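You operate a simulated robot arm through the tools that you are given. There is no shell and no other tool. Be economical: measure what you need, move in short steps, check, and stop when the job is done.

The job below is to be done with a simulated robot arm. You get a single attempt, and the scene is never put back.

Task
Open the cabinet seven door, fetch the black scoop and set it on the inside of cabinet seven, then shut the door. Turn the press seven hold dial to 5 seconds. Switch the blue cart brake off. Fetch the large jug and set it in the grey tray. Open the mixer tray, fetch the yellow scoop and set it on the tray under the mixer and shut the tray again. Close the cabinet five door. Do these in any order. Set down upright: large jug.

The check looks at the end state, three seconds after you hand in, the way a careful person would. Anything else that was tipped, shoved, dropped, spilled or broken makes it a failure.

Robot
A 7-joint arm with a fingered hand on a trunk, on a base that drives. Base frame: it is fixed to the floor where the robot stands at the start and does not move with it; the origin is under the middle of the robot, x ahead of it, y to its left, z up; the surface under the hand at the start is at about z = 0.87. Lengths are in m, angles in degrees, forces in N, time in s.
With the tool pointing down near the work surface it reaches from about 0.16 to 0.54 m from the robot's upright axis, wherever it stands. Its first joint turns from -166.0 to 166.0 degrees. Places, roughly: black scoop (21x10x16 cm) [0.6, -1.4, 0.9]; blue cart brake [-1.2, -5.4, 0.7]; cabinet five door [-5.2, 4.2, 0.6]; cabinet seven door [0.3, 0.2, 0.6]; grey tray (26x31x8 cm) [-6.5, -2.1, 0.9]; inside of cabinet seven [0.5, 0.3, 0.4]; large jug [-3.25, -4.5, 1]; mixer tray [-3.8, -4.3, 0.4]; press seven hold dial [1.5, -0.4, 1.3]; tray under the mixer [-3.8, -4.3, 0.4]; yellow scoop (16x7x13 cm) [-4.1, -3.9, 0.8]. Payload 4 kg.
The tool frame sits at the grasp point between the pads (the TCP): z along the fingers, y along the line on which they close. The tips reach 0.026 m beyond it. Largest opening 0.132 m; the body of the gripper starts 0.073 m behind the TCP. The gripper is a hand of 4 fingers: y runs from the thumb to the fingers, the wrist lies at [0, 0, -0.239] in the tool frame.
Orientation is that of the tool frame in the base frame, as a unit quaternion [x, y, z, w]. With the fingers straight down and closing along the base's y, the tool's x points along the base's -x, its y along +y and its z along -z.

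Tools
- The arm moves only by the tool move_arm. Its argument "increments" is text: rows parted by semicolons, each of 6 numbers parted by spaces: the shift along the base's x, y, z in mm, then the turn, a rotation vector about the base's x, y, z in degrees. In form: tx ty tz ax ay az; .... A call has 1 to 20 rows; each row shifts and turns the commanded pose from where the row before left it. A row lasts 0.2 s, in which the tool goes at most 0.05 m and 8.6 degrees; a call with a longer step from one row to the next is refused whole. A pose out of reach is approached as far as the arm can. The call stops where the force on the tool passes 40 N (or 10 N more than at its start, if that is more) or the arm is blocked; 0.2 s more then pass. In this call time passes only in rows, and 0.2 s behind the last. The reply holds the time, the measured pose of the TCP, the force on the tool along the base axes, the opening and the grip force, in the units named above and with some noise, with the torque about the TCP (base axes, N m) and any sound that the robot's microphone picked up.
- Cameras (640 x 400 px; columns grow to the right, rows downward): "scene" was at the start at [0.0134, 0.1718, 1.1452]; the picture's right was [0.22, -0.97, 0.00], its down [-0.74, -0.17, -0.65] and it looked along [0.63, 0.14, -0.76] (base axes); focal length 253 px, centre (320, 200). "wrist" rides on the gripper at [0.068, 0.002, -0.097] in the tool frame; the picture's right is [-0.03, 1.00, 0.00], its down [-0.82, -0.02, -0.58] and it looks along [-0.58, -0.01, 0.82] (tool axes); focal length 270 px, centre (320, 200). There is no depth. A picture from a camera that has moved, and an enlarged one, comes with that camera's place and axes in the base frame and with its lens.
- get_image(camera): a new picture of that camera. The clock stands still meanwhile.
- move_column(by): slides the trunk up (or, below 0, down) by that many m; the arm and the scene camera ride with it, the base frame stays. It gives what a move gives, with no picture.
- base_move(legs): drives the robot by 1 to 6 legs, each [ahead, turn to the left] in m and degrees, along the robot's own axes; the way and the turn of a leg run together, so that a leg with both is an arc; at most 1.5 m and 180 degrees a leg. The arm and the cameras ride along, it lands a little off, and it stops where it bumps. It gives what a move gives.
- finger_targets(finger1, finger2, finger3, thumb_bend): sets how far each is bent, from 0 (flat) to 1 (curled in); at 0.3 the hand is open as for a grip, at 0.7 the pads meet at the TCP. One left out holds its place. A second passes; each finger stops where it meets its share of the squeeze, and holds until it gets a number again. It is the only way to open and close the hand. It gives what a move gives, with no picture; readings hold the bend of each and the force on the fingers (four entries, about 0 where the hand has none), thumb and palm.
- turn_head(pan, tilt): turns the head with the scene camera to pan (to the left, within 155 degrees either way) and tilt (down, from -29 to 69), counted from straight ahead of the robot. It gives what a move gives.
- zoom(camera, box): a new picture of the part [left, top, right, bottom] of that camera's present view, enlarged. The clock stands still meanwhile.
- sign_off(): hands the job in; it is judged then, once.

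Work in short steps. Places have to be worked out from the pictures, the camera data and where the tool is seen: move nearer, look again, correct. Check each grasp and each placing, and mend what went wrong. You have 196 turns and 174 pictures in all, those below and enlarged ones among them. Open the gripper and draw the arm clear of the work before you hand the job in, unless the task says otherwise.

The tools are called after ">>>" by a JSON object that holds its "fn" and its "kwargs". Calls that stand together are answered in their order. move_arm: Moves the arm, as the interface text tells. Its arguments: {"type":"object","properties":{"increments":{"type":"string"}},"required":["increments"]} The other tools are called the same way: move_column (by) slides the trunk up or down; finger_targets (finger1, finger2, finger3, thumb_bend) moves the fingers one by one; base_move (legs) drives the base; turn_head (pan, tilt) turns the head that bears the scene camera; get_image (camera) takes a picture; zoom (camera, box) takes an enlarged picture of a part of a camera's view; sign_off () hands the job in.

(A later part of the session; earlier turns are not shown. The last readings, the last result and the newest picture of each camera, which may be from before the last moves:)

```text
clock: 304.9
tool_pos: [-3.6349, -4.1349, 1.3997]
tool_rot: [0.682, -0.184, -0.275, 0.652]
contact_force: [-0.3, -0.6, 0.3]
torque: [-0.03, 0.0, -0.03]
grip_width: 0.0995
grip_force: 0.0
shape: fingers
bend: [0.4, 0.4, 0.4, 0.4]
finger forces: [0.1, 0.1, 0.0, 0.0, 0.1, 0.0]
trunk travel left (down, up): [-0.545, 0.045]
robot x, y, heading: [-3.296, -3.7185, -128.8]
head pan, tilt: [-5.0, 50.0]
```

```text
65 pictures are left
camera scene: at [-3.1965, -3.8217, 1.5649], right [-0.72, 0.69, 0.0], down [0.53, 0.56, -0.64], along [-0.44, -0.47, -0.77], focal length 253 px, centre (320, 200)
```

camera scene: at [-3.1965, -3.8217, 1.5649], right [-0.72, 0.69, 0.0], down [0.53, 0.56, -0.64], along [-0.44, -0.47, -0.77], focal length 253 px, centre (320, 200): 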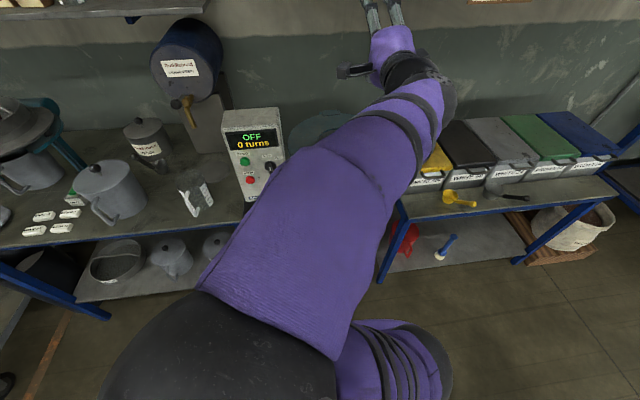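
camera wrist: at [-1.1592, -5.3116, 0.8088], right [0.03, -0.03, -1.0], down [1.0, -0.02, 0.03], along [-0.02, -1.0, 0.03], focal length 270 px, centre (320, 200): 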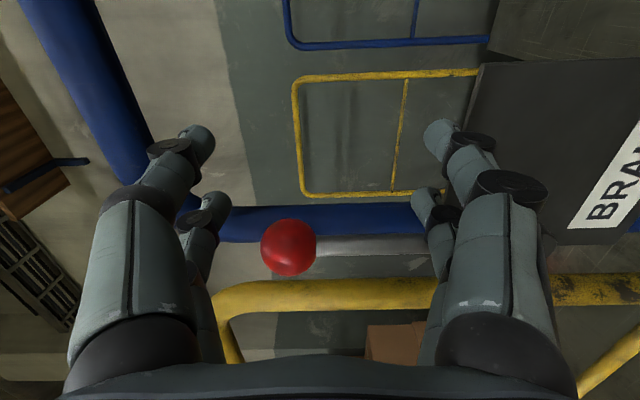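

Orientation is right. Back up 0.25 m, lower the trunk, and look with the wrist camera.

>>> {"fn": "base_move", "kwargs": {"legs": [[-0.27, 0]]}}

>>> {"fn": "move_column", "kwargs": {"by": -0.4}}

>>> {"fn": "move_column", "kwargs": {"by": -0.14}}

>>> {"fn": "move_arm", "kwargs": {"increments": "0 0 -40 0 0 0;0 0 -40 0 0 0;0 0 -40 0 0 0;0 0 -40 0 0 0;0 0 -40 0 0 0;0 0 -40 0 0 0;0 0 -40 0 0 0;0 0 -40 0 0 0;0 0 -40 0 0 0;0 0 -40 0 0 0;0 0 -40 0 0 0"}}

>>> {"fn": "get_image", "kwargs": {"camera": "wrist"}}

>>> {"fn": "get_image", "kwargs": {"camera": "scene"}}

```text
clock: 306.8
tool_pos: [-3.4617, -3.9165, 1.4]
tool_rot: [0.683, -0.184, -0.276, 0.65]
contact_force: [0.6, -0.5, -0.7]
torque: [-0.04, 0.02, -0.01]
grip_width: 0.0997
grip_force: 0.0
shape: fingers
bend: [0.4, 0.4, 0.4, 0.4]
finger forces: [0.1, 0.1, 0.0, 0.0, 0.0, 0.0]
trunk travel left (down, up): [-0.545, 0.045]
robot x, y, heading: [-3.1261, -3.5017, -128.4]
head pan, tilt: [-5.0, 50.0]
```

```text
clock: 310.6
tool_pos: [-3.4617, -3.9164, 1.0]
tool_rot: [0.683, -0.185, -0.276, 0.65]
contact_force: [-0.9, 0.4, -1.0]
torque: [-0.01, 0.0, -0.02]
grip_width: 0.0999
grip_force: 0.0
shape: fingers
bend: [0.4, 0.4, 0.4, 0.4]
finger forces: [0.0, 0.0, 0.0, 0.0, 0.0, 0.1]
trunk travel left (down, up): [-0.145, 0.445]
robot x, y, heading: [-3.1238, -3.5018, -128.6]
head pan, tilt: [-5.0, 50.0]
```

```text
clock: 312.3
tool_pos: [-3.4625, -3.9166, 0.8595]
tool_rot: [0.683, -0.185, -0.276, 0.65]
contact_force: [-0.6, -0.5, 0.5]
torque: [0.0, 0.01, 0.02]
grip_width: 0.1
grip_force: 0.1
shape: fingers
bend: [0.4, 0.4, 0.4, 0.4]
finger forces: [0.1, 0.0, 0.0, 0.0, 0.0, 0.0]
trunk travel left (down, up): [-0.005, 0.585]
robot x, y, heading: [-3.1262, -3.4997, -128.5]
head pan, tilt: [-5.0, 50.0]
```

```text
clock: 314.7
tool_pos: [-3.488, -3.9455, 0.433]
tool_rot: [0.682, -0.184, -0.275, 0.652]
contact_force: [-0.3, -0.1, 0.5]
torque: [0.01, -0.03, 0.0]
grip_width: 0.0998
grip_force: 0.1
shape: fingers
bend: [0.4, 0.4, 0.4, 0.4]
finger forces: [0.1, 0.1, 0.1, 0.0, 0.1, 0.0]
out of reach, approached as far as the arm can: row 5, 6, 7
trunk travel left (down, up): [-0.005, 0.585]
robot x, y, heading: [-3.1301, -3.5032, -128.5]
head pan, tilt: [-5.0, 50.0]
```

```text
64 pictures are left
camera wrist: at [-3.3746, -3.9113, 0.4267], right [0.09, -0.07, 0.99], down [-0.28, 0.95, 0.09], along [-0.95, -0.29, 0.06], focal length 270 px, centre (320, 200)
```

wrist: 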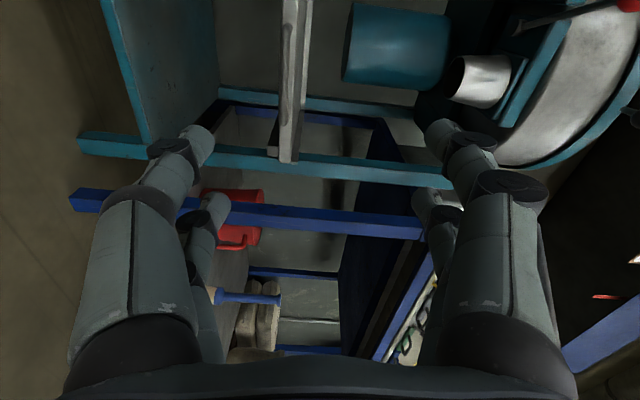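

```text
63 pictures are left
camera scene: at [-3.023, -3.6039, 1.025], right [-0.73, 0.69, 0.0], down [0.53, 0.56, -0.64], along [-0.44, -0.47, -0.77], focal length 253 px, centre (320, 200)
```

scene: 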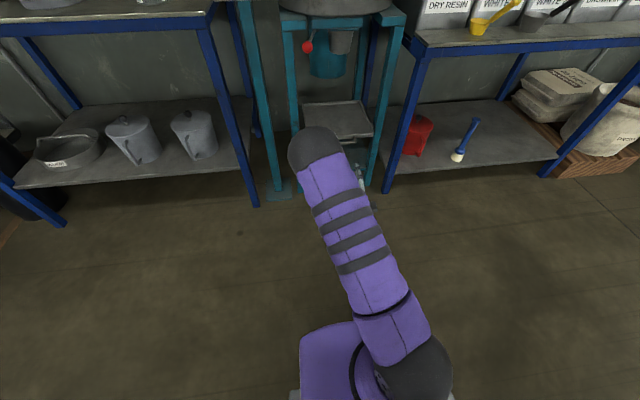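

The tray is seen nearly edge-on at z≈0.40. Zoom in on the scene view for the handle.

>>> {"fn": "zoom", "kwargs": {"camera": "scene", "box": [280, 85, 400, 205]}}

>>> {"fn": "zoom", "kwargs": {"camera": "wrist", "box": [220, 0, 380, 180]}}

```text
3.33 times, centred on (340, 145) of scene
camera zoom: at [-3.023, -3.6039, 1.025], right [-0.73, 0.69, 0.0], down [0.53, 0.56, -0.64], along [-0.44, -0.47, -0.77], focal length 844 px, centre (253, 383)
```

zoom: 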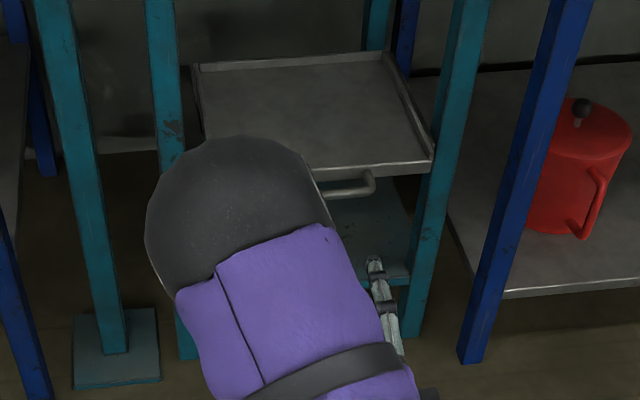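

```text
2.22 times, centred on (300, 90) of wrist
camera zoom: at [-3.3746, -3.9113, 0.4267], right [0.09, -0.07, 0.99], down [-0.28, 0.95, 0.09], along [-0.95, -0.29, 0.06], focal length 601 px, centre (364, 444)
```

zoom: 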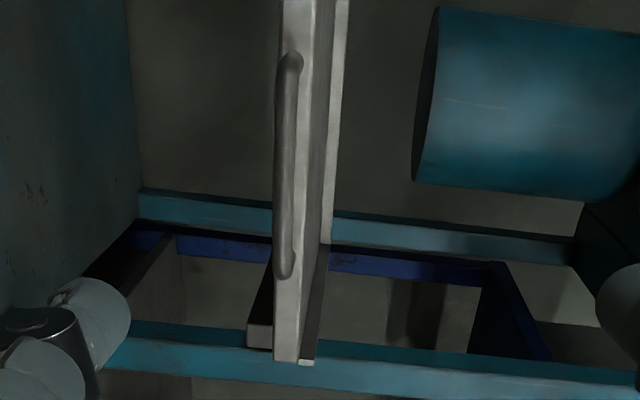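

Handle: bar at n≈-5.535, z≈0.39, a -0.27…-0.385. Lower to its height, narrow the fingers, drive 0.1 m and extend toward it.

>>> {"fn": "finger_targets", "kwargs": {"finger1": 0.5, "finger2": 0.5, "finger3": 0.5, "thumb_bend": 0.5}}

>>> {"fn": "base_move", "kwargs": {"legs": [[0.1, 0]]}}

>>> {"fn": "move_arm", "kwargs": {"increments": "-6 -8 -8 0 0 0;-6 -8 -8 0 0 0;-6 -8 -8 0 0 0;-6 -8 -8 0 0 0"}}

>>> {"fn": "get_image", "kwargs": {"camera": "wrist"}}

```text
clock: 315.7
tool_pos: [-3.4875, -3.9446, 0.4332]
tool_rot: [0.683, -0.184, -0.275, 0.651]
contact_force: [0.9, 0.1, 0.2]
torque: [0.01, 0.01, 0.01]
grip_width: 0.0667
grip_force: 0.1
shape: fingers
bend: [0.5, 0.5, 0.5, 0.5]
finger forces: [0.0, 0.1, 0.0, 0.0, 0.1, 0.0]
trunk travel left (down, up): [-0.005, 0.585]
robot x, y, heading: [-3.1244, -3.5011, -128.5]
head pan, tilt: [-5.0, 50.0]
```

```text
clock: 316.9
tool_pos: [-3.5487, -4.0232, 0.4339]
tool_rot: [0.683, -0.183, -0.276, 0.651]
contact_force: [0.1, 0.2, -0.6]
torque: [-0.02, 0.0, 0.01]
grip_width: 0.0664
grip_force: 0.1
shape: fingers
bend: [0.5, 0.5, 0.5, 0.5]
finger forces: [0.0, 0.1, 0.0, 0.0, 0.1, 0.0]
trunk travel left (down, up): [-0.005, 0.585]
robot x, y, heading: [-3.1826, -3.5769, -128.5]
head pan, tilt: [-5.0, 50.0]
```

```text
clock: 317.9
tool_pos: [-3.5736, -4.053, 0.4019]
tool_rot: [0.683, -0.184, -0.276, 0.651]
contact_force: [-0.4, -0.4, -0.2]
torque: [0.03, 0.0, 0.01]
grip_width: 0.0664
grip_force: 0.1
shape: fingers
bend: [0.5, 0.5, 0.5, 0.5]
finger forces: [0.1, 0.1, 0.0, 0.0, 0.1, 0.1]
trunk travel left (down, up): [-0.005, 0.585]
robot x, y, heading: [-3.1864, -3.5775, -128.4]
head pan, tilt: [-5.0, 50.0]
```

```text
60 pictures are left
camera wrist: at [-3.4596, -4.0192, 0.3951], right [0.09, -0.07, 0.99], down [-0.28, 0.95, 0.09], along [-0.95, -0.29, 0.06], focal length 270 px, centre (320, 200)
```

wrist: 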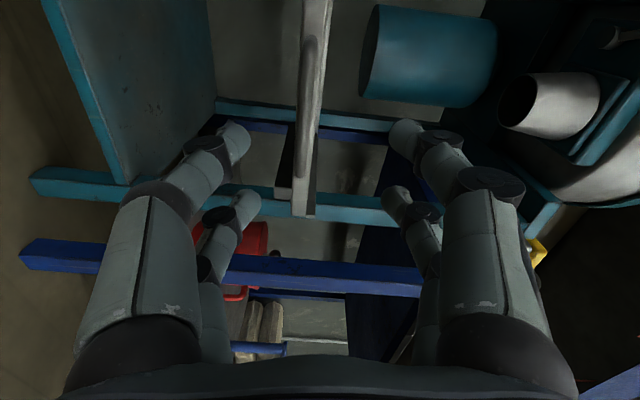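

Well lined up. Advance 12 cm onto the bar and close.

>>> {"fn": "move_arm", "kwargs": {"increments": "-15.1 -19.4 -2 0 0 0;-15.1 -19.4 -2 0 0 0;-15.1 -19.4 -2 0 0 0;-15.1 -19.4 -2 0 0 0;-15.1 -19.4 -2 0 0 0"}}

>>> {"fn": "finger_targets", "kwargs": {"finger1": 0.7, "finger2": 0.7, "finger3": 0.7, "thumb_bend": 0.7}}

>>> {"fn": "get_image", "kwargs": {"camera": "wrist"}}

```text
clock: 319.1
tool_pos: [-3.6486, -4.153, 0.3907]
tool_rot: [0.683, -0.183, -0.275, 0.651]
contact_force: [-0.2, 0.2, 0.0]
torque: [-0.02, 0.02, 0.04]
grip_width: 0.0664
grip_force: 0.0
shape: fingers
bend: [0.5, 0.5, 0.5, 0.5]
finger forces: [0.0, 0.0, 0.0, 0.0, 0.0, 0.0]
trunk travel left (down, up): [-0.005, 0.585]
robot x, y, heading: [-3.1863, -3.5765, -128.7]
head pan, tilt: [-5.0, 50.0]
```

```text
clock: 320.1
tool_pos: [-3.6486, -4.1518, 0.3907]
tool_rot: [0.683, -0.183, -0.276, 0.651]
contact_force: [-0.4, -0.8, -0.1]
torque: [-0.01, 0.02, -0.02]
grip_width: 0.0013
grip_force: 0.2
shape: fingers
bend: [0.7, 0.7, 0.7, 0.7]
finger forces: [0.0, 0.1, 0.4, 0.0, 0.1, 0.0]
trunk travel left (down, up): [-0.005, 0.585]
robot x, y, heading: [-3.1844, -3.58, -128.5]
head pan, tilt: [-5.0, 50.0]
```

```text
59 pictures are left
camera wrist: at [-3.5357, -4.1174, 0.3841], right [0.09, -0.07, 0.99], down [-0.28, 0.95, 0.09], along [-0.95, -0.29, 0.06], focal length 270 px, centre (320, 200)
```

wrist: 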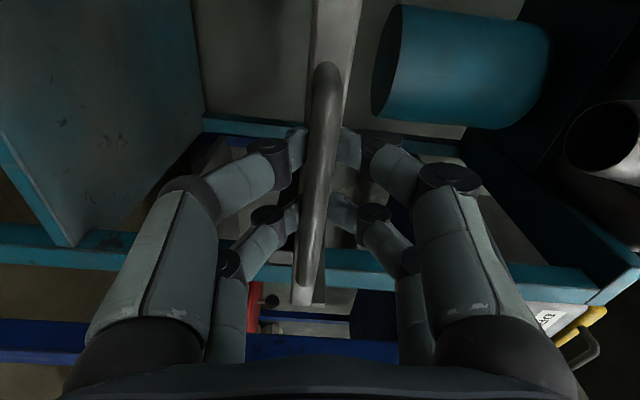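

The fingers closed without force, perhaps caging the bar behind the tips. Pull back a little and see whether the tray follows.

>>> {"fn": "move_arm", "kwargs": {"increments": "10 13 0 0 0 0;10 13 0 0 0 0;10 13 0 0 0 0"}}

>>> {"fn": "get_image", "kwargs": {"camera": "wrist"}}

```text
clock: 320.9
tool_pos: [-3.6187, -4.1121, 0.3896]
tool_rot: [0.683, -0.183, -0.275, 0.651]
contact_force: [-0.9, -0.2, -0.3]
torque: [-0.01, -0.02, 0.02]
grip_width: 0.002
grip_force: 0.4
shape: fingers
bend: [0.7, 0.7, 0.68, 0.7]
finger forces: [0.1, 0.0, 1.3, 0.0, 0.1, 0.0]
trunk travel left (down, up): [-0.005, 0.585]
robot x, y, heading: [-3.1861, -3.5792, -128.5]
head pan, tilt: [-5.0, 50.0]
```

```text
58 pictures are left
camera wrist: at [-3.506, -4.0771, 0.3833], right [0.09, -0.07, 0.99], down [-0.28, 0.95, 0.09], along [-0.95, -0.29, 0.06], focal length 270 px, centre (320, 200)
```

wrist: 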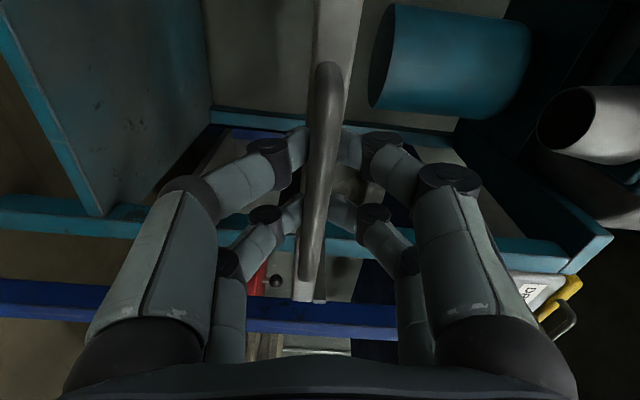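

The tray follows the hand (caged bar). Pull it further by backing the base 0.12 m and check.

>>> {"fn": "base_move", "kwargs": {"legs": [[-0.12, 0]]}}

>>> {"fn": "get_image", "kwargs": {"camera": "scene"}}

>>> {"fn": "get_image", "kwargs": {"camera": "wrist"}}

```text
clock: 322.1
tool_pos: [-3.5449, -4.0164, 0.3905]
tool_rot: [0.683, -0.185, -0.276, 0.65]
contact_force: [-1.1, -1.9, -2.2]
torque: [0.0, -0.02, 0.01]
grip_width: 0.002
grip_force: 0.9
shape: fingers
bend: [0.7, 0.7, 0.68, 0.7]
finger forces: [0.3, 0.1, 1.8, 0.0, 0.0, 0.0]
trunk travel left (down, up): [-0.005, 0.585]
robot x, y, heading: [-3.1078, -3.4831, -128.6]
head pan, tilt: [-5.0, 50.0]
```

```text
57 pictures are left
camera scene: at [-3.0089, -3.5862, 1.0249], right [-0.72, 0.69, 0.0], down [0.53, 0.55, -0.64], along [-0.44, -0.46, -0.77], focal length 253 px, centre (320, 200)
```

scene: 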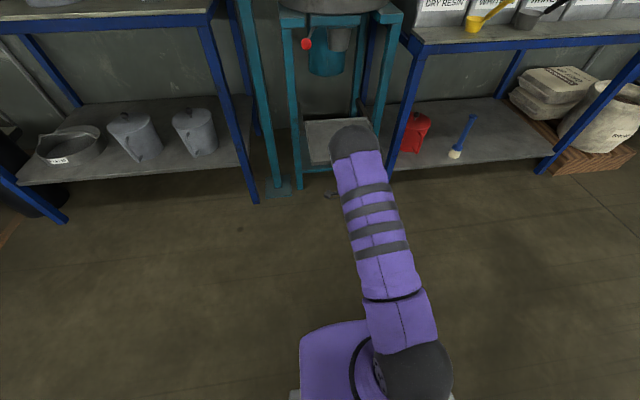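

```text
56 pictures are left
camera wrist: at [-3.4315, -3.9822, 0.3834], right [0.09, -0.07, 0.99], down [-0.28, 0.95, 0.09], along [-0.96, -0.29, 0.06], focal length 270 px, centre (320, 200)
```

wrist: 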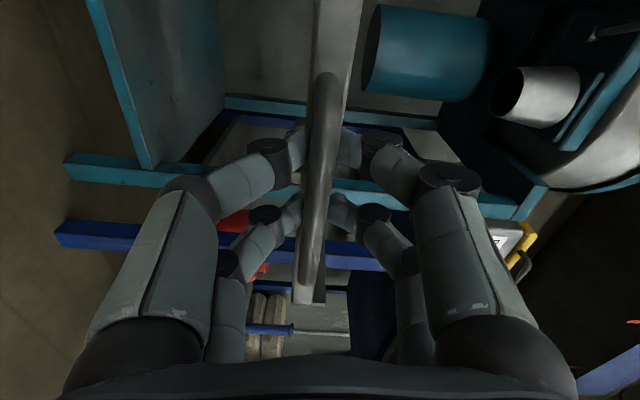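

The tray is out by ~0.16 m with its rear still in the frame. Release, retract, unroll the hand at height, and drive to face the yellow scoop at about (-4.09,-3.95,0.73).

>>> {"fn": "finger_targets", "kwargs": {"finger1": 0.45, "finger2": 0.45, "finger3": 0.45, "thumb_bend": 0.45}}

>>> {"fn": "base_move", "kwargs": {"legs": [[-0.15, 0]]}}

>>> {"fn": "move_column", "kwargs": {"by": 0.4}}

>>> {"fn": "move_arm", "kwargs": {"increments": "0 0 30 4.8 5.8 0;0 0 30 4.8 5.8 0;0 0 30 4.8 5.8 0;0 0 30 4.8 5.8 0;0 0 30 4.8 5.8 0;0 0 30 4.8 5.8 0;0 0 30 4.8 5.8 0;0 0 30 4.8 5.8 0;0 0 30 4.8 5.8 0;0 0 0 4.8 5.8 0;0 0 0 4.8 5.8 0;0 0 0 4.8 5.8 0"}}

>>> {"fn": "get_image", "kwargs": {"camera": "scene"}}

```text
clock: 323.1
tool_pos: [-3.5443, -4.0158, 0.3903]
tool_rot: [0.683, -0.185, -0.276, 0.651]
contact_force: [-0.4, -0.1, 0.3]
torque: [0.02, 0.0, 0.01]
grip_width: 0.0823
grip_force: 0.0
shape: fingers
bend: [0.45, 0.45, 0.45, 0.45]
finger forces: [0.0, 0.0, 0.1, 0.1, 0.0, 0.0]
trunk travel left (down, up): [-0.005, 0.585]
robot x, y, heading: [-3.1104, -3.4807, -128.5]
head pan, tilt: [-5.0, 50.0]
```

```text
clock: 324.5
tool_pos: [-3.4524, -3.8996, 0.3904]
tool_rot: [0.683, -0.184, -0.277, 0.65]
contact_force: [-0.1, -0.2, 0.0]
torque: [0.02, 0.06, 0.0]
grip_width: 0.0824
grip_force: 0.1
shape: fingers
bend: [0.45, 0.45, 0.45, 0.45]
finger forces: [0.0, 0.1, 0.0, 0.0, 0.0, 0.1]
trunk travel left (down, up): [-0.005, 0.585]
robot x, y, heading: [-3.0177, -3.3667, -128.9]
head pan, tilt: [-5.0, 50.0]
```

```text
clock: 328.3
tool_pos: [-3.4527, -3.9003, 0.7894]
tool_rot: [0.683, -0.185, -0.277, 0.65]
contact_force: [-0.3, 0.4, 0.4]
torque: [0.02, -0.01, -0.01]
grip_width: 0.0822
grip_force: 0.2
shape: fingers
bend: [0.45, 0.45, 0.45, 0.45]
finger forces: [0.0, 0.0, 0.0, 0.0, 0.0, 0.0]
trunk travel left (down, up): [-0.405, 0.185]
robot x, y, heading: [-3.0158, -3.3663, -128.8]
head pan, tilt: [-5.0, 50.0]
```

```text
clock: 330.9
tool_pos: [-3.4529, -3.9015, 1.0612]
tool_rot: [-0.624, -0.351, 0.652, -0.25]
contact_force: [0.2, -0.3, -0.1]
torque: [-0.02, -0.03, 0.02]
grip_width: 0.0821
grip_force: 0.1
shape: fingers
bend: [0.45, 0.45, 0.45, 0.45]
finger forces: [0.0, 0.0, 0.0, 0.0, 0.1, 0.1]
trunk travel left (down, up): [-0.405, 0.185]
robot x, y, heading: [-3.0187, -3.3677, -128.8]
head pan, tilt: [-5.0, 50.0]
```

```text
55 pictures are left
camera scene: at [-2.9161, -3.4706, 1.4249], right [-0.72, 0.69, 0.0], down [0.53, 0.55, -0.64], along [-0.44, -0.46, -0.77], focal length 253 px, centre (320, 200)
```

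scene: 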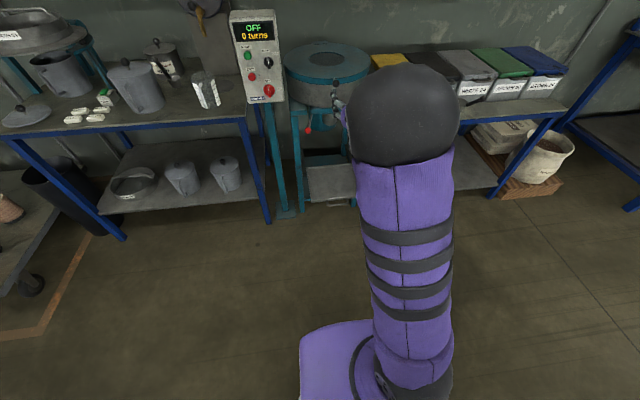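

The arm is straightened out nicely. Raise a bit, and drive to face the yellow scoop.

>>> {"fn": "move_column", "kwargs": {"by": 0.12}}

>>> {"fn": "base_move", "kwargs": {"legs": [[0, -52.7], [0.68, 0], [0, 61.5]]}}

>>> {"fn": "turn_head", "kwargs": {"pan": 10, "tilt": 50}}

>>> {"fn": "get_image", "kwargs": {"camera": "scene"}}

>>> {"fn": "get_image", "kwargs": {"camera": "wrist"}}

```text
clock: 332.4
tool_pos: [-3.453, -3.901, 1.1797]
tool_rot: [-0.625, -0.35, 0.651, -0.251]
contact_force: [-0.4, 0.8, -0.1]
torque: [0.01, 0.05, 0.0]
grip_width: 0.0825
grip_force: 0.0
shape: fingers
bend: [0.45, 0.45, 0.45, 0.45]
finger forces: [0.0, 0.1, 0.0, 0.0, 0.0, 0.1]
trunk travel left (down, up): [-0.525, 0.065]
robot x, y, heading: [-3.0121, -3.3684, -128.8]
head pan, tilt: [-5.0, 50.0]
```

```text
clock: 341.6
tool_pos: [-4.0452, -3.9309, 1.1798]
tool_rot: [-0.603, -0.386, 0.635, -0.29]
contact_force: [-0.1, -1.1, -0.1]
torque: [0.03, 0.03, 0.04]
grip_width: 0.0826
grip_force: 0.1
shape: fingers
bend: [0.45, 0.45, 0.45, 0.45]
finger forces: [0.0, 0.1, 0.0, 0.0, 0.0, 0.1]
trunk travel left (down, up): [-0.525, 0.065]
robot x, y, heading: [-3.6723, -3.3486, -121.5]
head pan, tilt: [-5.0, 50.0]
```

```text
clock: 342.3
tool_pos: [-4.0451, -3.9302, 1.1806]
tool_rot: [-0.602, -0.387, 0.635, -0.289]
contact_force: [-0.1, -0.4, 0.0]
torque: [-0.01, 0.0, 0.0]
grip_width: 0.0825
grip_force: 0.0
shape: fingers
bend: [0.45, 0.45, 0.45, 0.45]
finger forces: [0.1, 0.0, 0.0, 0.0, 0.0, 0.1]
trunk travel left (down, up): [-0.525, 0.065]
robot x, y, heading: [-3.675, -3.35, -121.7]
head pan, tilt: [10.0, 50.0]
```

```text
54 pictures are left
camera scene: at [-3.5471, -3.449, 1.5449], right [-0.93, 0.37, 0.0], down [0.28, 0.71, -0.64], along [-0.24, -0.6, -0.77], focal length 253 px, centre (320, 200)
```

scene: 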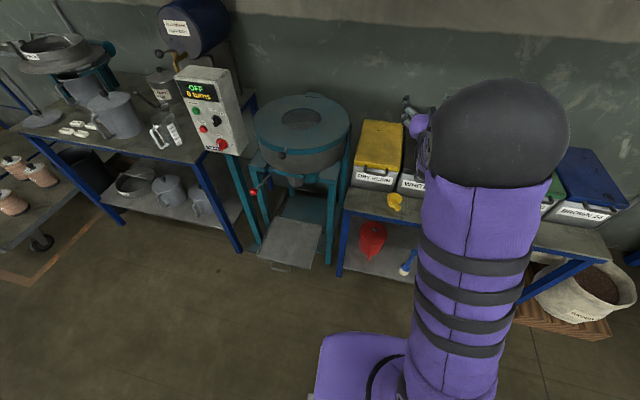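

```text
53 pictures are left
camera wrist: at [-3.999, -3.8437, 1.1156], right [0.84, -0.53, -0.12], down [0.38, 0.42, 0.82], along [-0.39, -0.74, 0.55], focal length 270 px, centre (320, 200)
```

wrist: 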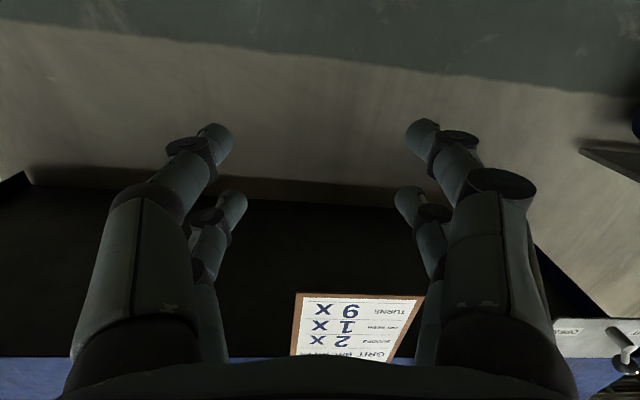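

The scoop's cup is at about (-4.075,-3.945). Back up 0.27 m, level the roll, yaw toward the handle direction, and lower to handle height.

>>> {"fn": "base_move", "kwargs": {"legs": [[-0.27, 0]]}}

>>> {"fn": "move_arm", "kwargs": {"increments": "0 0 0 -4.4 -6.9 0;0 0 0 0 0 7.5;0 0 0 0 0 7.5"}}

>>> {"fn": "move_column", "kwargs": {"by": -0.36}}

>>> {"fn": "get_image", "kwargs": {"camera": "wrist"}}

>>> {"fn": "get_image", "kwargs": {"camera": "scene"}}

```text
clock: 344.2
tool_pos: [-3.9029, -3.7077, 1.1802]
tool_rot: [-0.602, -0.388, 0.635, -0.291]
contact_force: [0.0, 0.6, 0.2]
torque: [0.01, 0.02, 0.01]
grip_width: 0.0826
grip_force: 0.0
shape: fingers
bend: [0.45, 0.45, 0.45, 0.45]
finger forces: [0.0, 0.0, 0.0, 0.0, 0.0, 0.0]
trunk travel left (down, up): [-0.525, 0.065]
robot x, y, heading: [-3.5376, -3.1237, -121.3]
head pan, tilt: [10.0, 50.0]
```

```text
clock: 345.0
tool_pos: [-3.9055, -3.7072, 1.1807]
tool_rot: [0.577, 0.425, -0.562, 0.414]
contact_force: [0.3, -0.1, 0.4]
torque: [-0.01, -0.01, -0.03]
grip_width: 0.0823
grip_force: 0.0
shape: fingers
bend: [0.45, 0.45, 0.45, 0.45]
finger forces: [0.0, 0.0, 0.0, 0.0, 0.0, 0.0]
trunk travel left (down, up): [-0.525, 0.065]
robot x, y, heading: [-3.5415, -3.1255, -121.5]
head pan, tilt: [10.0, 50.0]
```

```text
clock: 348.5
tool_pos: [-3.9039, -3.7077, 0.8202]
tool_rot: [0.576, 0.426, -0.562, 0.414]
contact_force: [-0.2, 0.0, 0.2]
torque: [-0.02, 0.04, 0.03]
grip_width: 0.0825
grip_force: 0.0
shape: fingers
bend: [0.45, 0.45, 0.45, 0.45]
finger forces: [0.0, 0.1, 0.0, 0.1, 0.0, 0.1]
trunk travel left (down, up): [-0.165, 0.425]
robot x, y, heading: [-3.5414, -3.1236, -121.5]
head pan, tilt: [10.0, 50.0]
```

```text
52 pictures are left
camera wrist: at [-3.8741, -3.6146, 0.7555], right [0.95, -0.3, 0.02], down [0.15, 0.54, 0.83], along [-0.26, -0.79, 0.56], focal length 270 px, centre (320, 200)
```

wrist: 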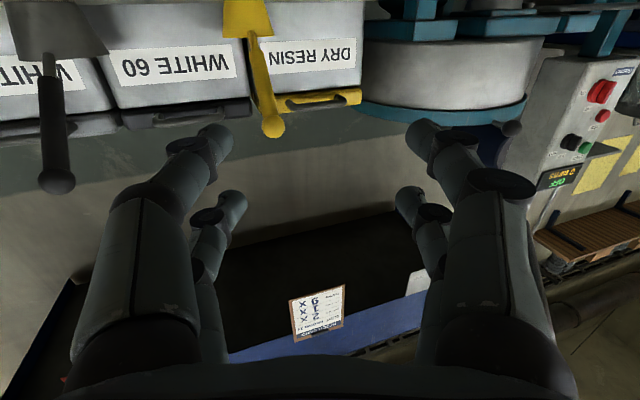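

```text
51 pictures are left
camera scene: at [-3.4083, -3.2238, 1.1849], right [-0.93, 0.37, 0.0], down [0.28, 0.71, -0.64], along [-0.24, -0.6, -0.77], focal length 253 px, centre (320, 200)
```

scene: 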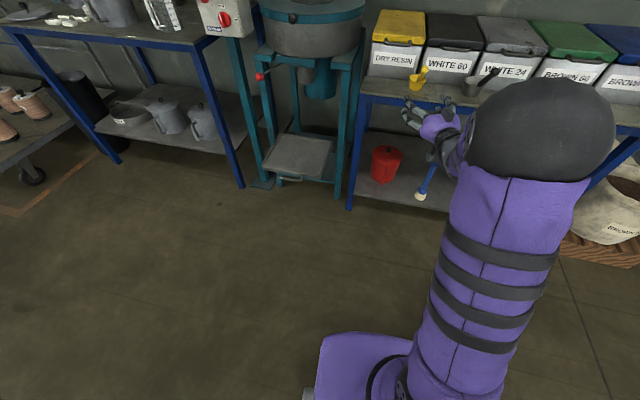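

The yellow scoop's knob is near (-4.005,-3.868,0.845) and its handle runs along N. Undo the yaw, drive 0.12 m forward, then extend to a 3 cm stand-off and look.

>>> {"fn": "move_arm", "kwargs": {"increments": "0 0 0 0 0 -8;0 0 0 0 0 -8"}}

>>> {"fn": "base_move", "kwargs": {"legs": [[0.12, 0]]}}

>>> {"fn": "get_image", "kwargs": {"camera": "wrist"}}

```text
clock: 349.1
tool_pos: [-3.9059, -3.7077, 0.8208]
tool_rot: [0.63, 0.339, -0.616, 0.331]
contact_force: [-0.3, 0.3, -0.2]
torque: [-0.01, 0.01, 0.05]
grip_width: 0.0826
grip_force: 0.1
shape: fingers
bend: [0.45, 0.45, 0.45, 0.45]
finger forces: [0.0, 0.0, 0.0, 0.0, 0.0, 0.0]
trunk travel left (down, up): [-0.165, 0.425]
robot x, y, heading: [-3.5392, -3.1252, -121.7]
head pan, tilt: [10.0, 50.0]
```

```text
clock: 350.4
tool_pos: [-3.9698, -3.8132, 0.8209]
tool_rot: [0.629, 0.341, -0.614, 0.332]
contact_force: [-0.1, -0.7, -0.3]
torque: [0.02, -0.02, 0.0]
grip_width: 0.0826
grip_force: 0.1
shape: fingers
bend: [0.45, 0.45, 0.45, 0.45]
finger forces: [0.0, 0.1, 0.1, 0.0, 0.0, 0.1]
trunk travel left (down, up): [-0.165, 0.425]
robot x, y, heading: [-3.6053, -3.2293, -121.4]
head pan, tilt: [10.0, 50.0]
```

```text
50 pictures are left
camera wrist: at [-3.9136, -3.7321, 0.7558], right [0.84, -0.55, 0.02], down [0.29, 0.48, 0.83], along [-0.47, -0.69, 0.56], focal length 270 px, centre (320, 200)
```

wrist: 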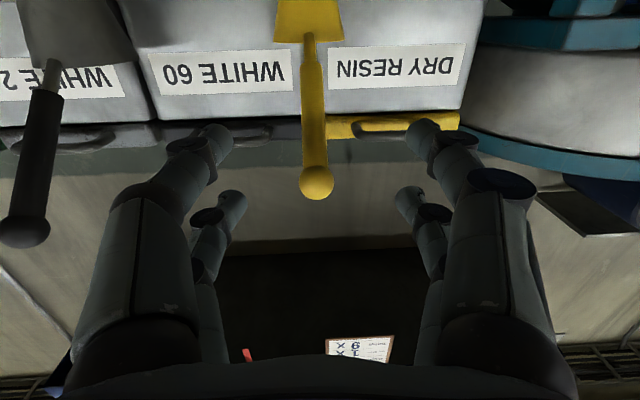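

Aligned well. Advance 95 mm so the shaft crosses the pads and close.

>>> {"fn": "move_arm", "kwargs": {"increments": "-17.7 -26.3 0 0 0 0;-17.7 -26.3 0 0 0 0;-17.7 -26.3 0 0 0 0"}}

>>> {"fn": "finger_targets", "kwargs": {"finger1": 0.7, "finger2": 0.7, "finger3": 0.7, "thumb_bend": 0.7}}

>>> {"fn": "get_image", "kwargs": {"camera": "wrist"}}

```text
clock: 351.2
tool_pos: [-4.0212, -3.8905, 0.821]
tool_rot: [0.63, 0.339, -0.615, 0.331]
contact_force: [0.0, 0.1, 0.2]
torque: [0.02, 0.01, 0.01]
grip_width: 0.0824
grip_force: 0.0
shape: fingers
bend: [0.45, 0.45, 0.45, 0.45]
finger forces: [0.0, 0.0, 0.1, 0.1, 0.0, 0.0]
trunk travel left (down, up): [-0.165, 0.425]
robot x, y, heading: [-3.6077, -3.2283, -121.5]
head pan, tilt: [10.0, 50.0]
```

```text
clock: 352.2
tool_pos: [-4.021, -3.8911, 0.8206]
tool_rot: [0.63, 0.34, -0.615, 0.332]
contact_force: [-0.3, -0.6, 0.3]
torque: [-0.02, 0.02, 0.03]
grip_width: 0.0016
grip_force: 0.1
shape: fingers
bend: [0.7, 0.7, 0.7, 0.7]
finger forces: [0.0, 0.0, 0.1, 0.0, 0.0, 0.0]
trunk travel left (down, up): [-0.165, 0.425]
robot x, y, heading: [-3.6047, -3.2321, -121.6]
head pan, tilt: [10.0, 50.0]
```

```text
49 pictures are left
camera wrist: at [-3.9659, -3.8099, 0.7555], right [0.84, -0.55, 0.02], down [0.29, 0.48, 0.83], along [-0.47, -0.69, 0.56], focal length 270 px, centre (320, 200)
```

wrist: 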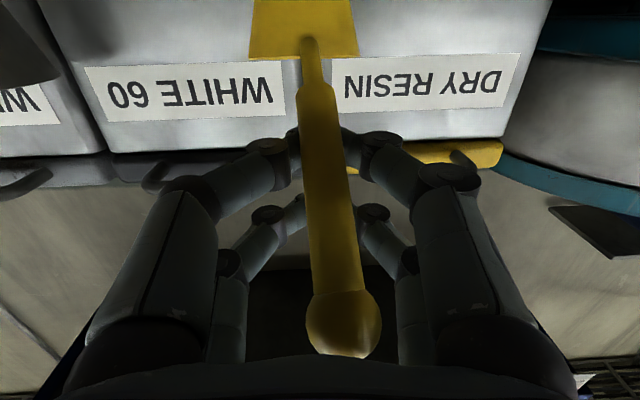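

The fingers closed just above the shaft. Reopen, lower 2.8 cm, close again.

>>> {"fn": "finger_targets", "kwargs": {"finger1": 0.45, "finger2": 0.45, "finger3": 0.45, "thumb_bend": 0.45}}

>>> {"fn": "move_column", "kwargs": {"by": -0.028}}

>>> {"fn": "finger_targets", "kwargs": {"finger1": 0.72, "finger2": 0.72, "finger3": 0.72, "thumb_bend": 0.72}}

>>> {"fn": "get_image", "kwargs": {"camera": "wrist"}}

```text
clock: 353.2
tool_pos: [-4.0214, -3.8916, 0.8202]
tool_rot: [0.629, 0.34, -0.615, 0.332]
contact_force: [-0.5, -0.3, -0.1]
torque: [0.01, 0.0, 0.03]
grip_width: 0.0821
grip_force: 0.0
shape: fingers
bend: [0.45, 0.45, 0.45, 0.45]
finger forces: [0.0, 0.1, 0.0, 0.0, 0.0, 0.0]
trunk travel left (down, up): [-0.165, 0.425]
robot x, y, heading: [-3.605, -3.2285, -121.6]
head pan, tilt: [10.0, 50.0]
```

```text
clock: 353.9
tool_pos: [-4.0216, -3.8917, 0.7915]
tool_rot: [0.63, 0.34, -0.615, 0.332]
contact_force: [0.1, -0.9, -0.8]
torque: [-0.01, 0.03, 0.02]
grip_width: 0.0824
grip_force: 0.1
shape: fingers
bend: [0.45, 0.45, 0.45, 0.45]
finger forces: [0.1, 0.0, 0.1, 0.0, 0.0, 0.0]
trunk travel left (down, up): [-0.137, 0.453]
robot x, y, heading: [-3.6022, -3.2294, -121.6]
head pan, tilt: [10.0, 50.0]
```

```text
clock: 354.9
tool_pos: [-4.0213, -3.8915, 0.7924]
tool_rot: [0.629, 0.34, -0.615, 0.332]
contact_force: [-0.3, -1.0, 0.2]
torque: [0.05, 0.0, -0.03]
grip_width: 0.0001
grip_force: 0.1
shape: fingers
bend: [0.71, 0.71, 0.71, 0.71]
finger forces: [0.1, 0.0, 0.1, 0.0, 0.1, 0.1]
trunk travel left (down, up): [-0.137, 0.453]
robot x, y, heading: [-3.6038, -3.2326, -121.8]
head pan, tilt: [10.0, 50.0]
```

```text
48 pictures are left
camera wrist: at [-3.9659, -3.8099, 0.7274], right [0.84, -0.55, 0.02], down [0.29, 0.48, 0.83], along [-0.47, -0.69, 0.56], focal length 270 px, centre (320, 200)
```

wrist: 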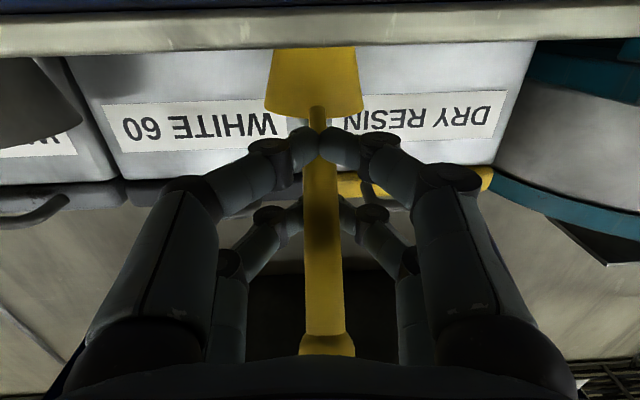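

The shaft now passes between the two finger pairs. Open, raise 1.3 cm, and close again.

>>> {"fn": "finger_targets", "kwargs": {"finger1": 0.45, "finger2": 0.45, "finger3": 0.45, "thumb_bend": 0.45}}

>>> {"fn": "move_column", "kwargs": {"by": 0.014}}

>>> {"fn": "finger_targets", "kwargs": {"finger1": 0.8, "finger2": 0.8, "finger3": 0.8, "thumb_bend": 0.8}}

>>> {"fn": "get_image", "kwargs": {"camera": "wrist"}}

```text
clock: 355.9
tool_pos: [-4.0231, -3.8909, 0.7922]
tool_rot: [0.63, 0.34, -0.615, 0.331]
contact_force: [-0.5, 0.0, -0.5]
torque: [0.01, 0.01, 0.01]
grip_width: 0.0824
grip_force: 0.1
shape: fingers
bend: [0.45, 0.45, 0.45, 0.45]
finger forces: [0.0, 0.0, 0.0, 0.0, 0.1, 0.0]
trunk travel left (down, up): [-0.137, 0.453]
robot x, y, heading: [-3.606, -3.2312, -121.5]
head pan, tilt: [10.0, 50.0]
```

```text
clock: 356.5
tool_pos: [-4.0216, -3.8909, 0.8079]
tool_rot: [0.629, 0.34, -0.615, 0.332]
contact_force: [-0.2, -0.5, -0.4]
torque: [0.01, 0.02, 0.01]
grip_width: 0.0824
grip_force: 0.0
shape: fingers
bend: [0.45, 0.45, 0.45, 0.45]
finger forces: [0.0, 0.0, 0.0, 0.1, 0.0, 0.1]
trunk travel left (down, up): [-0.151, 0.439]
robot x, y, heading: [-3.5992, -3.2283, -121.6]
head pan, tilt: [10.0, 50.0]
```

```text
clock: 357.5
tool_pos: [-4.021, -3.8913, 0.8067]
tool_rot: [0.63, 0.341, -0.614, 0.331]
contact_force: [-0.3, -0.8, -0.4]
torque: [0.03, 0.02, -0.02]
grip_width: 0.0115
grip_force: 12.3
shape: fingers
bend: [0.7, 0.77, 0.77, 0.73]
finger forces: [11.6, 0.2, 0.0, 0.1, 11.9, 0.0]
trunk travel left (down, up): [-0.151, 0.439]
robot x, y, heading: [-3.6051, -3.2271, -121.3]
head pan, tilt: [10.0, 50.0]
```

```text
47 pictures are left
camera wrist: at [-3.9659, -3.8099, 0.7414], right [0.84, -0.55, 0.02], down [0.29, 0.48, 0.83], along [-0.47, -0.69, 0.56], focal length 270 px, centre (320, 200)
```

wrist: 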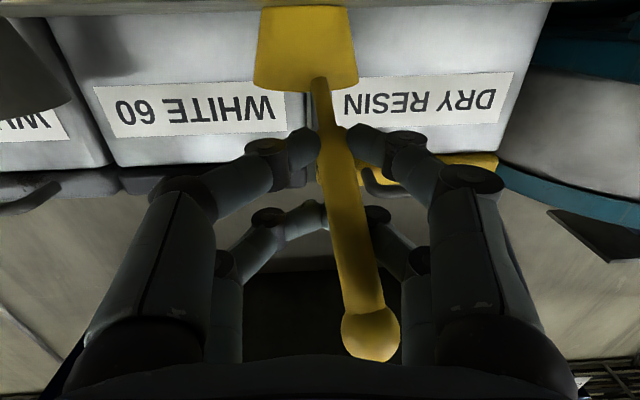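

Gripped at 12 N. Lift, back off, retract the arm a little, and drive over to the mixer tray.

>>> {"fn": "move_column", "kwargs": {"by": 0.2}}

>>> {"fn": "base_move", "kwargs": {"legs": [[-0.32, 0]]}}

>>> {"fn": "move_arm", "kwargs": {"increments": "20 32 0 0 0 0;20 32 0 0 0 0;20 32 0 0 0 0;20 32 0 0 0 0;20 32 0 0 0 0"}}

>>> {"fn": "base_move", "kwargs": {"legs": [[0, 83], [0.57, 0], [0, -89.5]]}}

>>> {"fn": "turn_head", "kwargs": {"pan": 10, "tilt": 45}}

>>> {"fn": "get_image", "kwargs": {"camera": "scene"}}

```text
clock: 359.7
tool_pos: [-4.0217, -3.8902, 1.0055]
tool_rot: [0.63, 0.34, -0.615, 0.332]
contact_force: [0.4, 1.0, -0.7]
torque: [0.04, 0.02, 0.0]
grip_width: 0.0118
grip_force: 11.2
shape: fingers
bend: [0.7, 0.77, 0.77, 0.73]
finger forces: [11.8, 0.3, 0.0, 0.0, 11.9, 0.1]
trunk travel left (down, up): [-0.351, 0.239]
robot x, y, heading: [-3.6049, -3.2271, -121.7]
head pan, tilt: [10.0, 50.0]
```

```text
clock: 361.8
tool_pos: [-3.8543, -3.6236, 1.0063]
tool_rot: [0.629, 0.342, -0.613, 0.333]
contact_force: [-0.4, -0.1, -0.5]
torque: [0.02, -0.03, 0.0]
grip_width: 0.0113
grip_force: 11.5
shape: fingers
bend: [0.7, 0.77, 0.77, 0.73]
finger forces: [11.9, 0.2, 0.1, 0.1, 11.9, 0.0]
trunk travel left (down, up): [-0.351, 0.239]
robot x, y, heading: [-3.4366, -2.9566, -121.3]
head pan, tilt: [10.0, 50.0]
```

```text
clock: 363.0
tool_pos: [-3.7538, -3.4636, 1.0071]
tool_rot: [0.629, 0.341, -0.614, 0.332]
contact_force: [-0.2, -0.5, -1.3]
torque: [-0.04, -0.05, -0.01]
grip_width: 0.0114
grip_force: 11.9
shape: fingers
bend: [0.7, 0.77, 0.77, 0.73]
finger forces: [11.8, 0.3, 0.0, 0.0, 11.9, 0.1]
trunk travel left (down, up): [-0.351, 0.239]
robot x, y, heading: [-3.4407, -2.9597, -121.2]
head pan, tilt: [10.0, 50.0]
```

```text
clock: 374.4
tool_pos: [-3.3761, -3.7747, 1.0083]
tool_rot: [0.652, 0.295, -0.636, 0.288]
contact_force: [-0.7, -0.4, -0.6]
torque: [0.03, -0.05, 0.02]
grip_width: 0.011
grip_force: 11.6
shape: fingers
bend: [0.7, 0.77, 0.77, 0.73]
finger forces: [11.3, 0.4, 0.0, 0.0, 11.4, 0.1]
trunk travel left (down, up): [-0.351, 0.239]
robot x, y, heading: [-2.9948, -3.3223, -129.4]
head pan, tilt: [10.0, 50.0]
```

```text
clock: 375.1
tool_pos: [-3.3752, -3.7752, 1.007]
tool_rot: [0.652, 0.296, -0.636, 0.289]
contact_force: [-0.3, -0.4, 0.2]
torque: [0.02, -0.05, 0.01]
grip_width: 0.0109
grip_force: 11.8
shape: fingers
bend: [0.7, 0.77, 0.77, 0.73]
finger forces: [11.3, 0.3, 0.0, 0.1, 11.4, 0.1]
trunk travel left (down, up): [-0.351, 0.239]
robot x, y, heading: [-2.9928, -3.3198, -129.3]
head pan, tilt: [10.0, 45.0]
```

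```text
46 pictures are left
camera scene: at [-2.8789, -3.4409, 1.3778], right [-0.87, 0.49, 0.0], down [0.35, 0.62, -0.71], along [-0.35, -0.62, -0.71], focal length 253 px, centre (320, 200)
```

scene: 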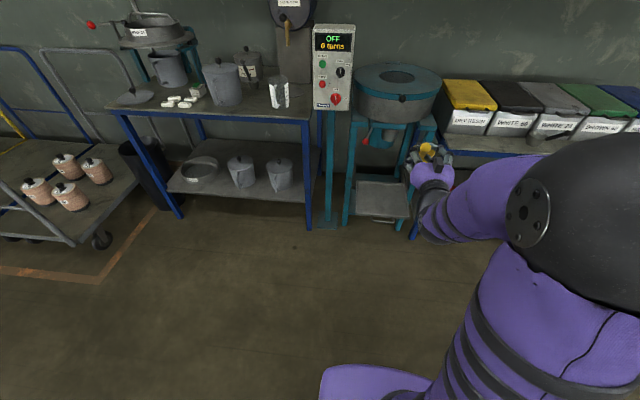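

Positioned in front of the tray. Lower to entry height and check.

>>> {"fn": "move_column", "kwargs": {"by": -0.345}}

>>> {"fn": "move_arm", "kwargs": {"increments": "0 0 -36 0 0 0;0 0 -36 0 0 0;0 0 -36 0 0 0;0 0 -32 0 0 0"}}

>>> {"fn": "base_move", "kwargs": {"legs": [[0.2, 0]]}}

>>> {"fn": "get_image", "kwargs": {"camera": "wrist"}}

>>> {"fn": "get_image", "kwargs": {"camera": "scene"}}

```text
clock: 378.5
tool_pos: [-3.3755, -3.7762, 0.6621]
tool_rot: [0.652, 0.296, -0.636, 0.288]
contact_force: [0.8, -0.2, -0.2]
torque: [0.03, -0.01, 0.01]
grip_width: 0.0111
grip_force: 11.3
shape: fingers
bend: [0.7, 0.77, 0.77, 0.73]
finger forces: [11.3, 0.2, 0.0, 0.0, 11.5, 0.0]
trunk travel left (down, up): [-0.006, 0.584]
robot x, y, heading: [-2.996, -3.3239, -129.3]
head pan, tilt: [10.0, 45.0]
```

```text
clock: 379.5
tool_pos: [-3.3748, -3.7762, 0.5233]
tool_rot: [0.651, 0.296, -0.636, 0.29]
contact_force: [-0.5, 1.9, -1.0]
torque: [0.03, -0.02, -0.02]
grip_width: 0.0108
grip_force: 11.7
shape: fingers
bend: [0.7, 0.77, 0.77, 0.73]
finger forces: [11.3, 0.3, 0.0, 0.0, 11.4, 0.0]
trunk travel left (down, up): [-0.006, 0.584]
robot x, y, heading: [-2.9982, -3.3211, -129.3]
head pan, tilt: [10.0, 45.0]
```

```text
clock: 381.1
tool_pos: [-3.5013, -3.9303, 0.5236]
tool_rot: [0.652, 0.296, -0.636, 0.289]
contact_force: [0.1, 0.0, 0.0]
torque: [0.0, -0.07, -0.02]
grip_width: 0.0109
grip_force: 11.4
shape: fingers
bend: [0.7, 0.77, 0.77, 0.73]
finger forces: [11.4, 0.2, 0.0, 0.0, 11.3, 0.0]
trunk travel left (down, up): [-0.006, 0.584]
robot x, y, heading: [-3.1181, -3.4755, -129.5]
head pan, tilt: [10.0, 45.0]
```

```text
45 pictures are left
camera wrist: at [-3.4358, -3.8577, 0.4588], right [0.75, -0.66, 0.02], down [0.35, 0.43, 0.83], along [-0.56, -0.62, 0.56], focal length 270 px, centre (320, 200)
```

wrist: 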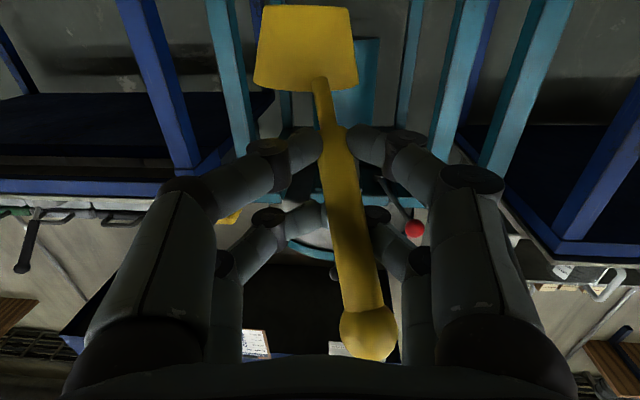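

```text
44 pictures are left
camera scene: at [-3.0055, -3.5951, 1.0328], right [-0.87, 0.49, 0.0], down [0.35, 0.62, -0.71], along [-0.35, -0.62, -0.71], focal length 253 px, centre (320, 200)
```

scene: 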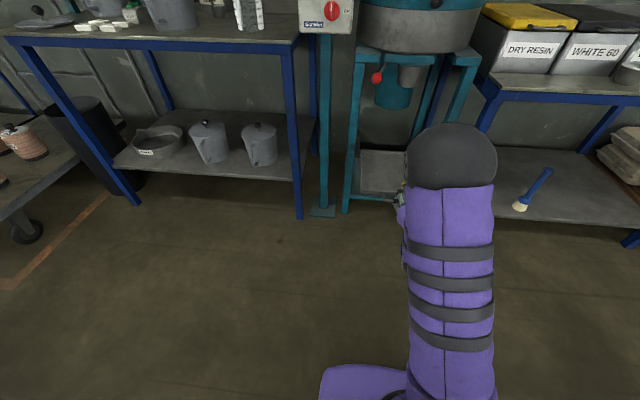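

Advance ~0.2 m over the tray, shifting slightly to its centre.

>>> {"fn": "move_arm", "kwargs": {"increments": "-17.2 -28.8 0 0 0 0;-17.2 -28.8 0 0 0 0;-17.2 -28.8 0 0 0 0;-17.2 -28.8 0 0 0 0;-17.2 -28.8 0 0 0 0;-17.2 -28.8 0 0 0 0"}}

>>> {"fn": "get_image", "kwargs": {"camera": "wrist"}}

>>> {"fn": "zoom", "kwargs": {"camera": "scene", "box": [320, 100, 480, 240]}}

```text
clock: 382.5
tool_pos: [-3.6068, -4.1049, 0.5221]
tool_rot: [0.652, 0.296, -0.635, 0.288]
contact_force: [-0.1, 0.1, -0.2]
torque: [0.06, -0.04, -0.02]
grip_width: 0.0108
grip_force: 11.6
shape: fingers
bend: [0.7, 0.77, 0.77, 0.73]
finger forces: [11.2, 0.3, 0.0, 0.0, 11.3, 0.0]
trunk travel left (down, up): [-0.006, 0.584]
robot x, y, heading: [-3.1237, -3.4762, -129.4]
head pan, tilt: [10.0, 45.0]
```

```text
43 pictures are left
camera wrist: at [-3.5393, -4.032, 0.4577], right [0.75, -0.66, 0.02], down [0.35, 0.43, 0.83], along [-0.56, -0.62, 0.56], focal length 270 px, centre (320, 200)
```

wrist: 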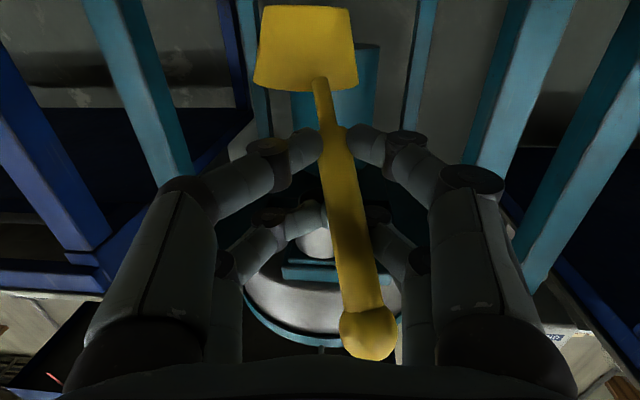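

```text
2.86 times, centred on (400, 170) of scene
camera zoom: at [-3.0055, -3.595, 1.0328], right [-0.87, 0.49, 0.0], down [0.35, 0.62, -0.71], along [-0.35, -0.62, -0.71], focal length 724 px, centre (91, 286)
```

zoom: 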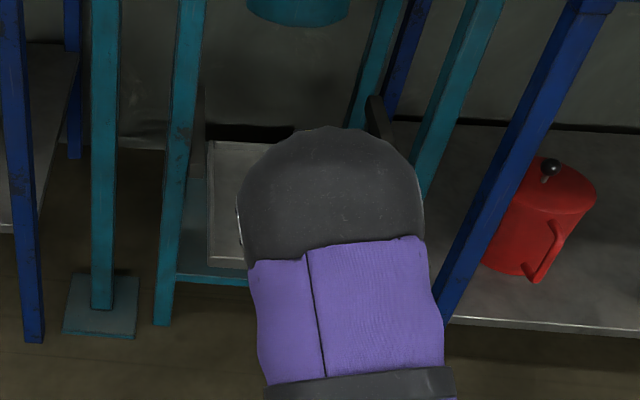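

Over the tray at n≈-5.456. Lower in small steps to touch.

>>> {"fn": "move_arm", "kwargs": {"increments": "0 0 -9 0 0 0;0 0 -9 0 0 0;0 0 -6 0 0 0"}}

>>> {"fn": "move_arm", "kwargs": {"increments": "0 0 -5 0 0 0;0 0 -5 0 0 0"}}

>>> {"fn": "move_arm", "kwargs": {"increments": "0 0 -4 0 0 0"}}

```text
clock: 383.3
tool_pos: [-3.6044, -4.1038, 0.5003]
tool_rot: [0.652, 0.295, -0.636, 0.288]
contact_force: [-1.0, -0.8, -0.1]
torque: [0.04, -0.04, 0.02]
grip_width: 0.0107
grip_force: 11.1
shape: fingers
bend: [0.7, 0.77, 0.77, 0.73]
finger forces: [11.1, 0.3, 0.1, 0.0, 11.4, 0.0]
trunk travel left (down, up): [-0.006, 0.584]
robot x, y, heading: [-3.1201, -3.4762, -129.2]
head pan, tilt: [10.0, 45.0]
```

```text
clock: 383.9
tool_pos: [-3.6049, -4.104, 0.4892]
tool_rot: [0.651, 0.295, -0.637, 0.289]
contact_force: [0.6, -0.3, -0.4]
torque: [0.05, -0.06, 0.02]
grip_width: 0.0106
grip_force: 11.8
shape: fingers
bend: [0.7, 0.77, 0.77, 0.73]
finger forces: [11.2, 0.3, 0.0, 0.0, 11.4, 0.1]
trunk travel left (down, up): [-0.006, 0.584]
robot x, y, heading: [-3.1198, -3.4725, -129.2]
head pan, tilt: [10.0, 45.0]
```

```text
clock: 384.3
tool_pos: [-3.6054, -4.1055, 0.4856]
tool_rot: [0.651, 0.297, -0.636, 0.289]
contact_force: [0.3, -0.2, 0.3]
torque: [0.0, -0.02, 0.01]
grip_width: 0.0109
grip_force: 11.2
shape: fingers
bend: [0.7, 0.77, 0.77, 0.73]
finger forces: [11.2, 0.3, 0.0, 0.0, 11.4, 0.0]
trunk travel left (down, up): [-0.006, 0.584]
robot x, y, heading: [-3.1185, -3.4764, -129.6]
head pan, tilt: [10.0, 45.0]
```

>>> {"fn": "move_arm", "kwargs": {"increments": "0 0 -4 0 0 0"}}

>>> {"fn": "move_arm", "kwargs": {"increments": "0 0 -4 0 0 0"}}

```text
clock: 384.7
tool_pos: [-3.6053, -4.104, 0.4819]
tool_rot: [0.652, 0.296, -0.636, 0.288]
contact_force: [0.5, 1.0, -0.4]
torque: [0.06, -0.06, -0.01]
grip_width: 0.0106
grip_force: 11.2
shape: fingers
bend: [0.7, 0.77, 0.77, 0.73]
finger forces: [11.2, 0.4, 0.0, 0.1, 11.4, 0.0]
trunk travel left (down, up): [-0.006, 0.584]
robot x, y, heading: [-3.1168, -3.4792, -129.3]
head pan, tilt: [10.0, 45.0]
```

```text
clock: 385.1
tool_pos: [-3.6054, -4.1038, 0.4772]
tool_rot: [0.651, 0.295, -0.637, 0.288]
contact_force: [-0.2, 0.0, -0.8]
torque: [0.02, -0.01, 0.02]
grip_width: 0.0109
grip_force: 11.1
shape: fingers
bend: [0.7, 0.77, 0.77, 0.73]
finger forces: [11.3, 0.3, 0.1, 0.0, 11.4, 0.0]
trunk travel left (down, up): [-0.006, 0.584]
robot x, y, heading: [-3.1185, -3.4727, -129.3]
head pan, tilt: [10.0, 45.0]
```

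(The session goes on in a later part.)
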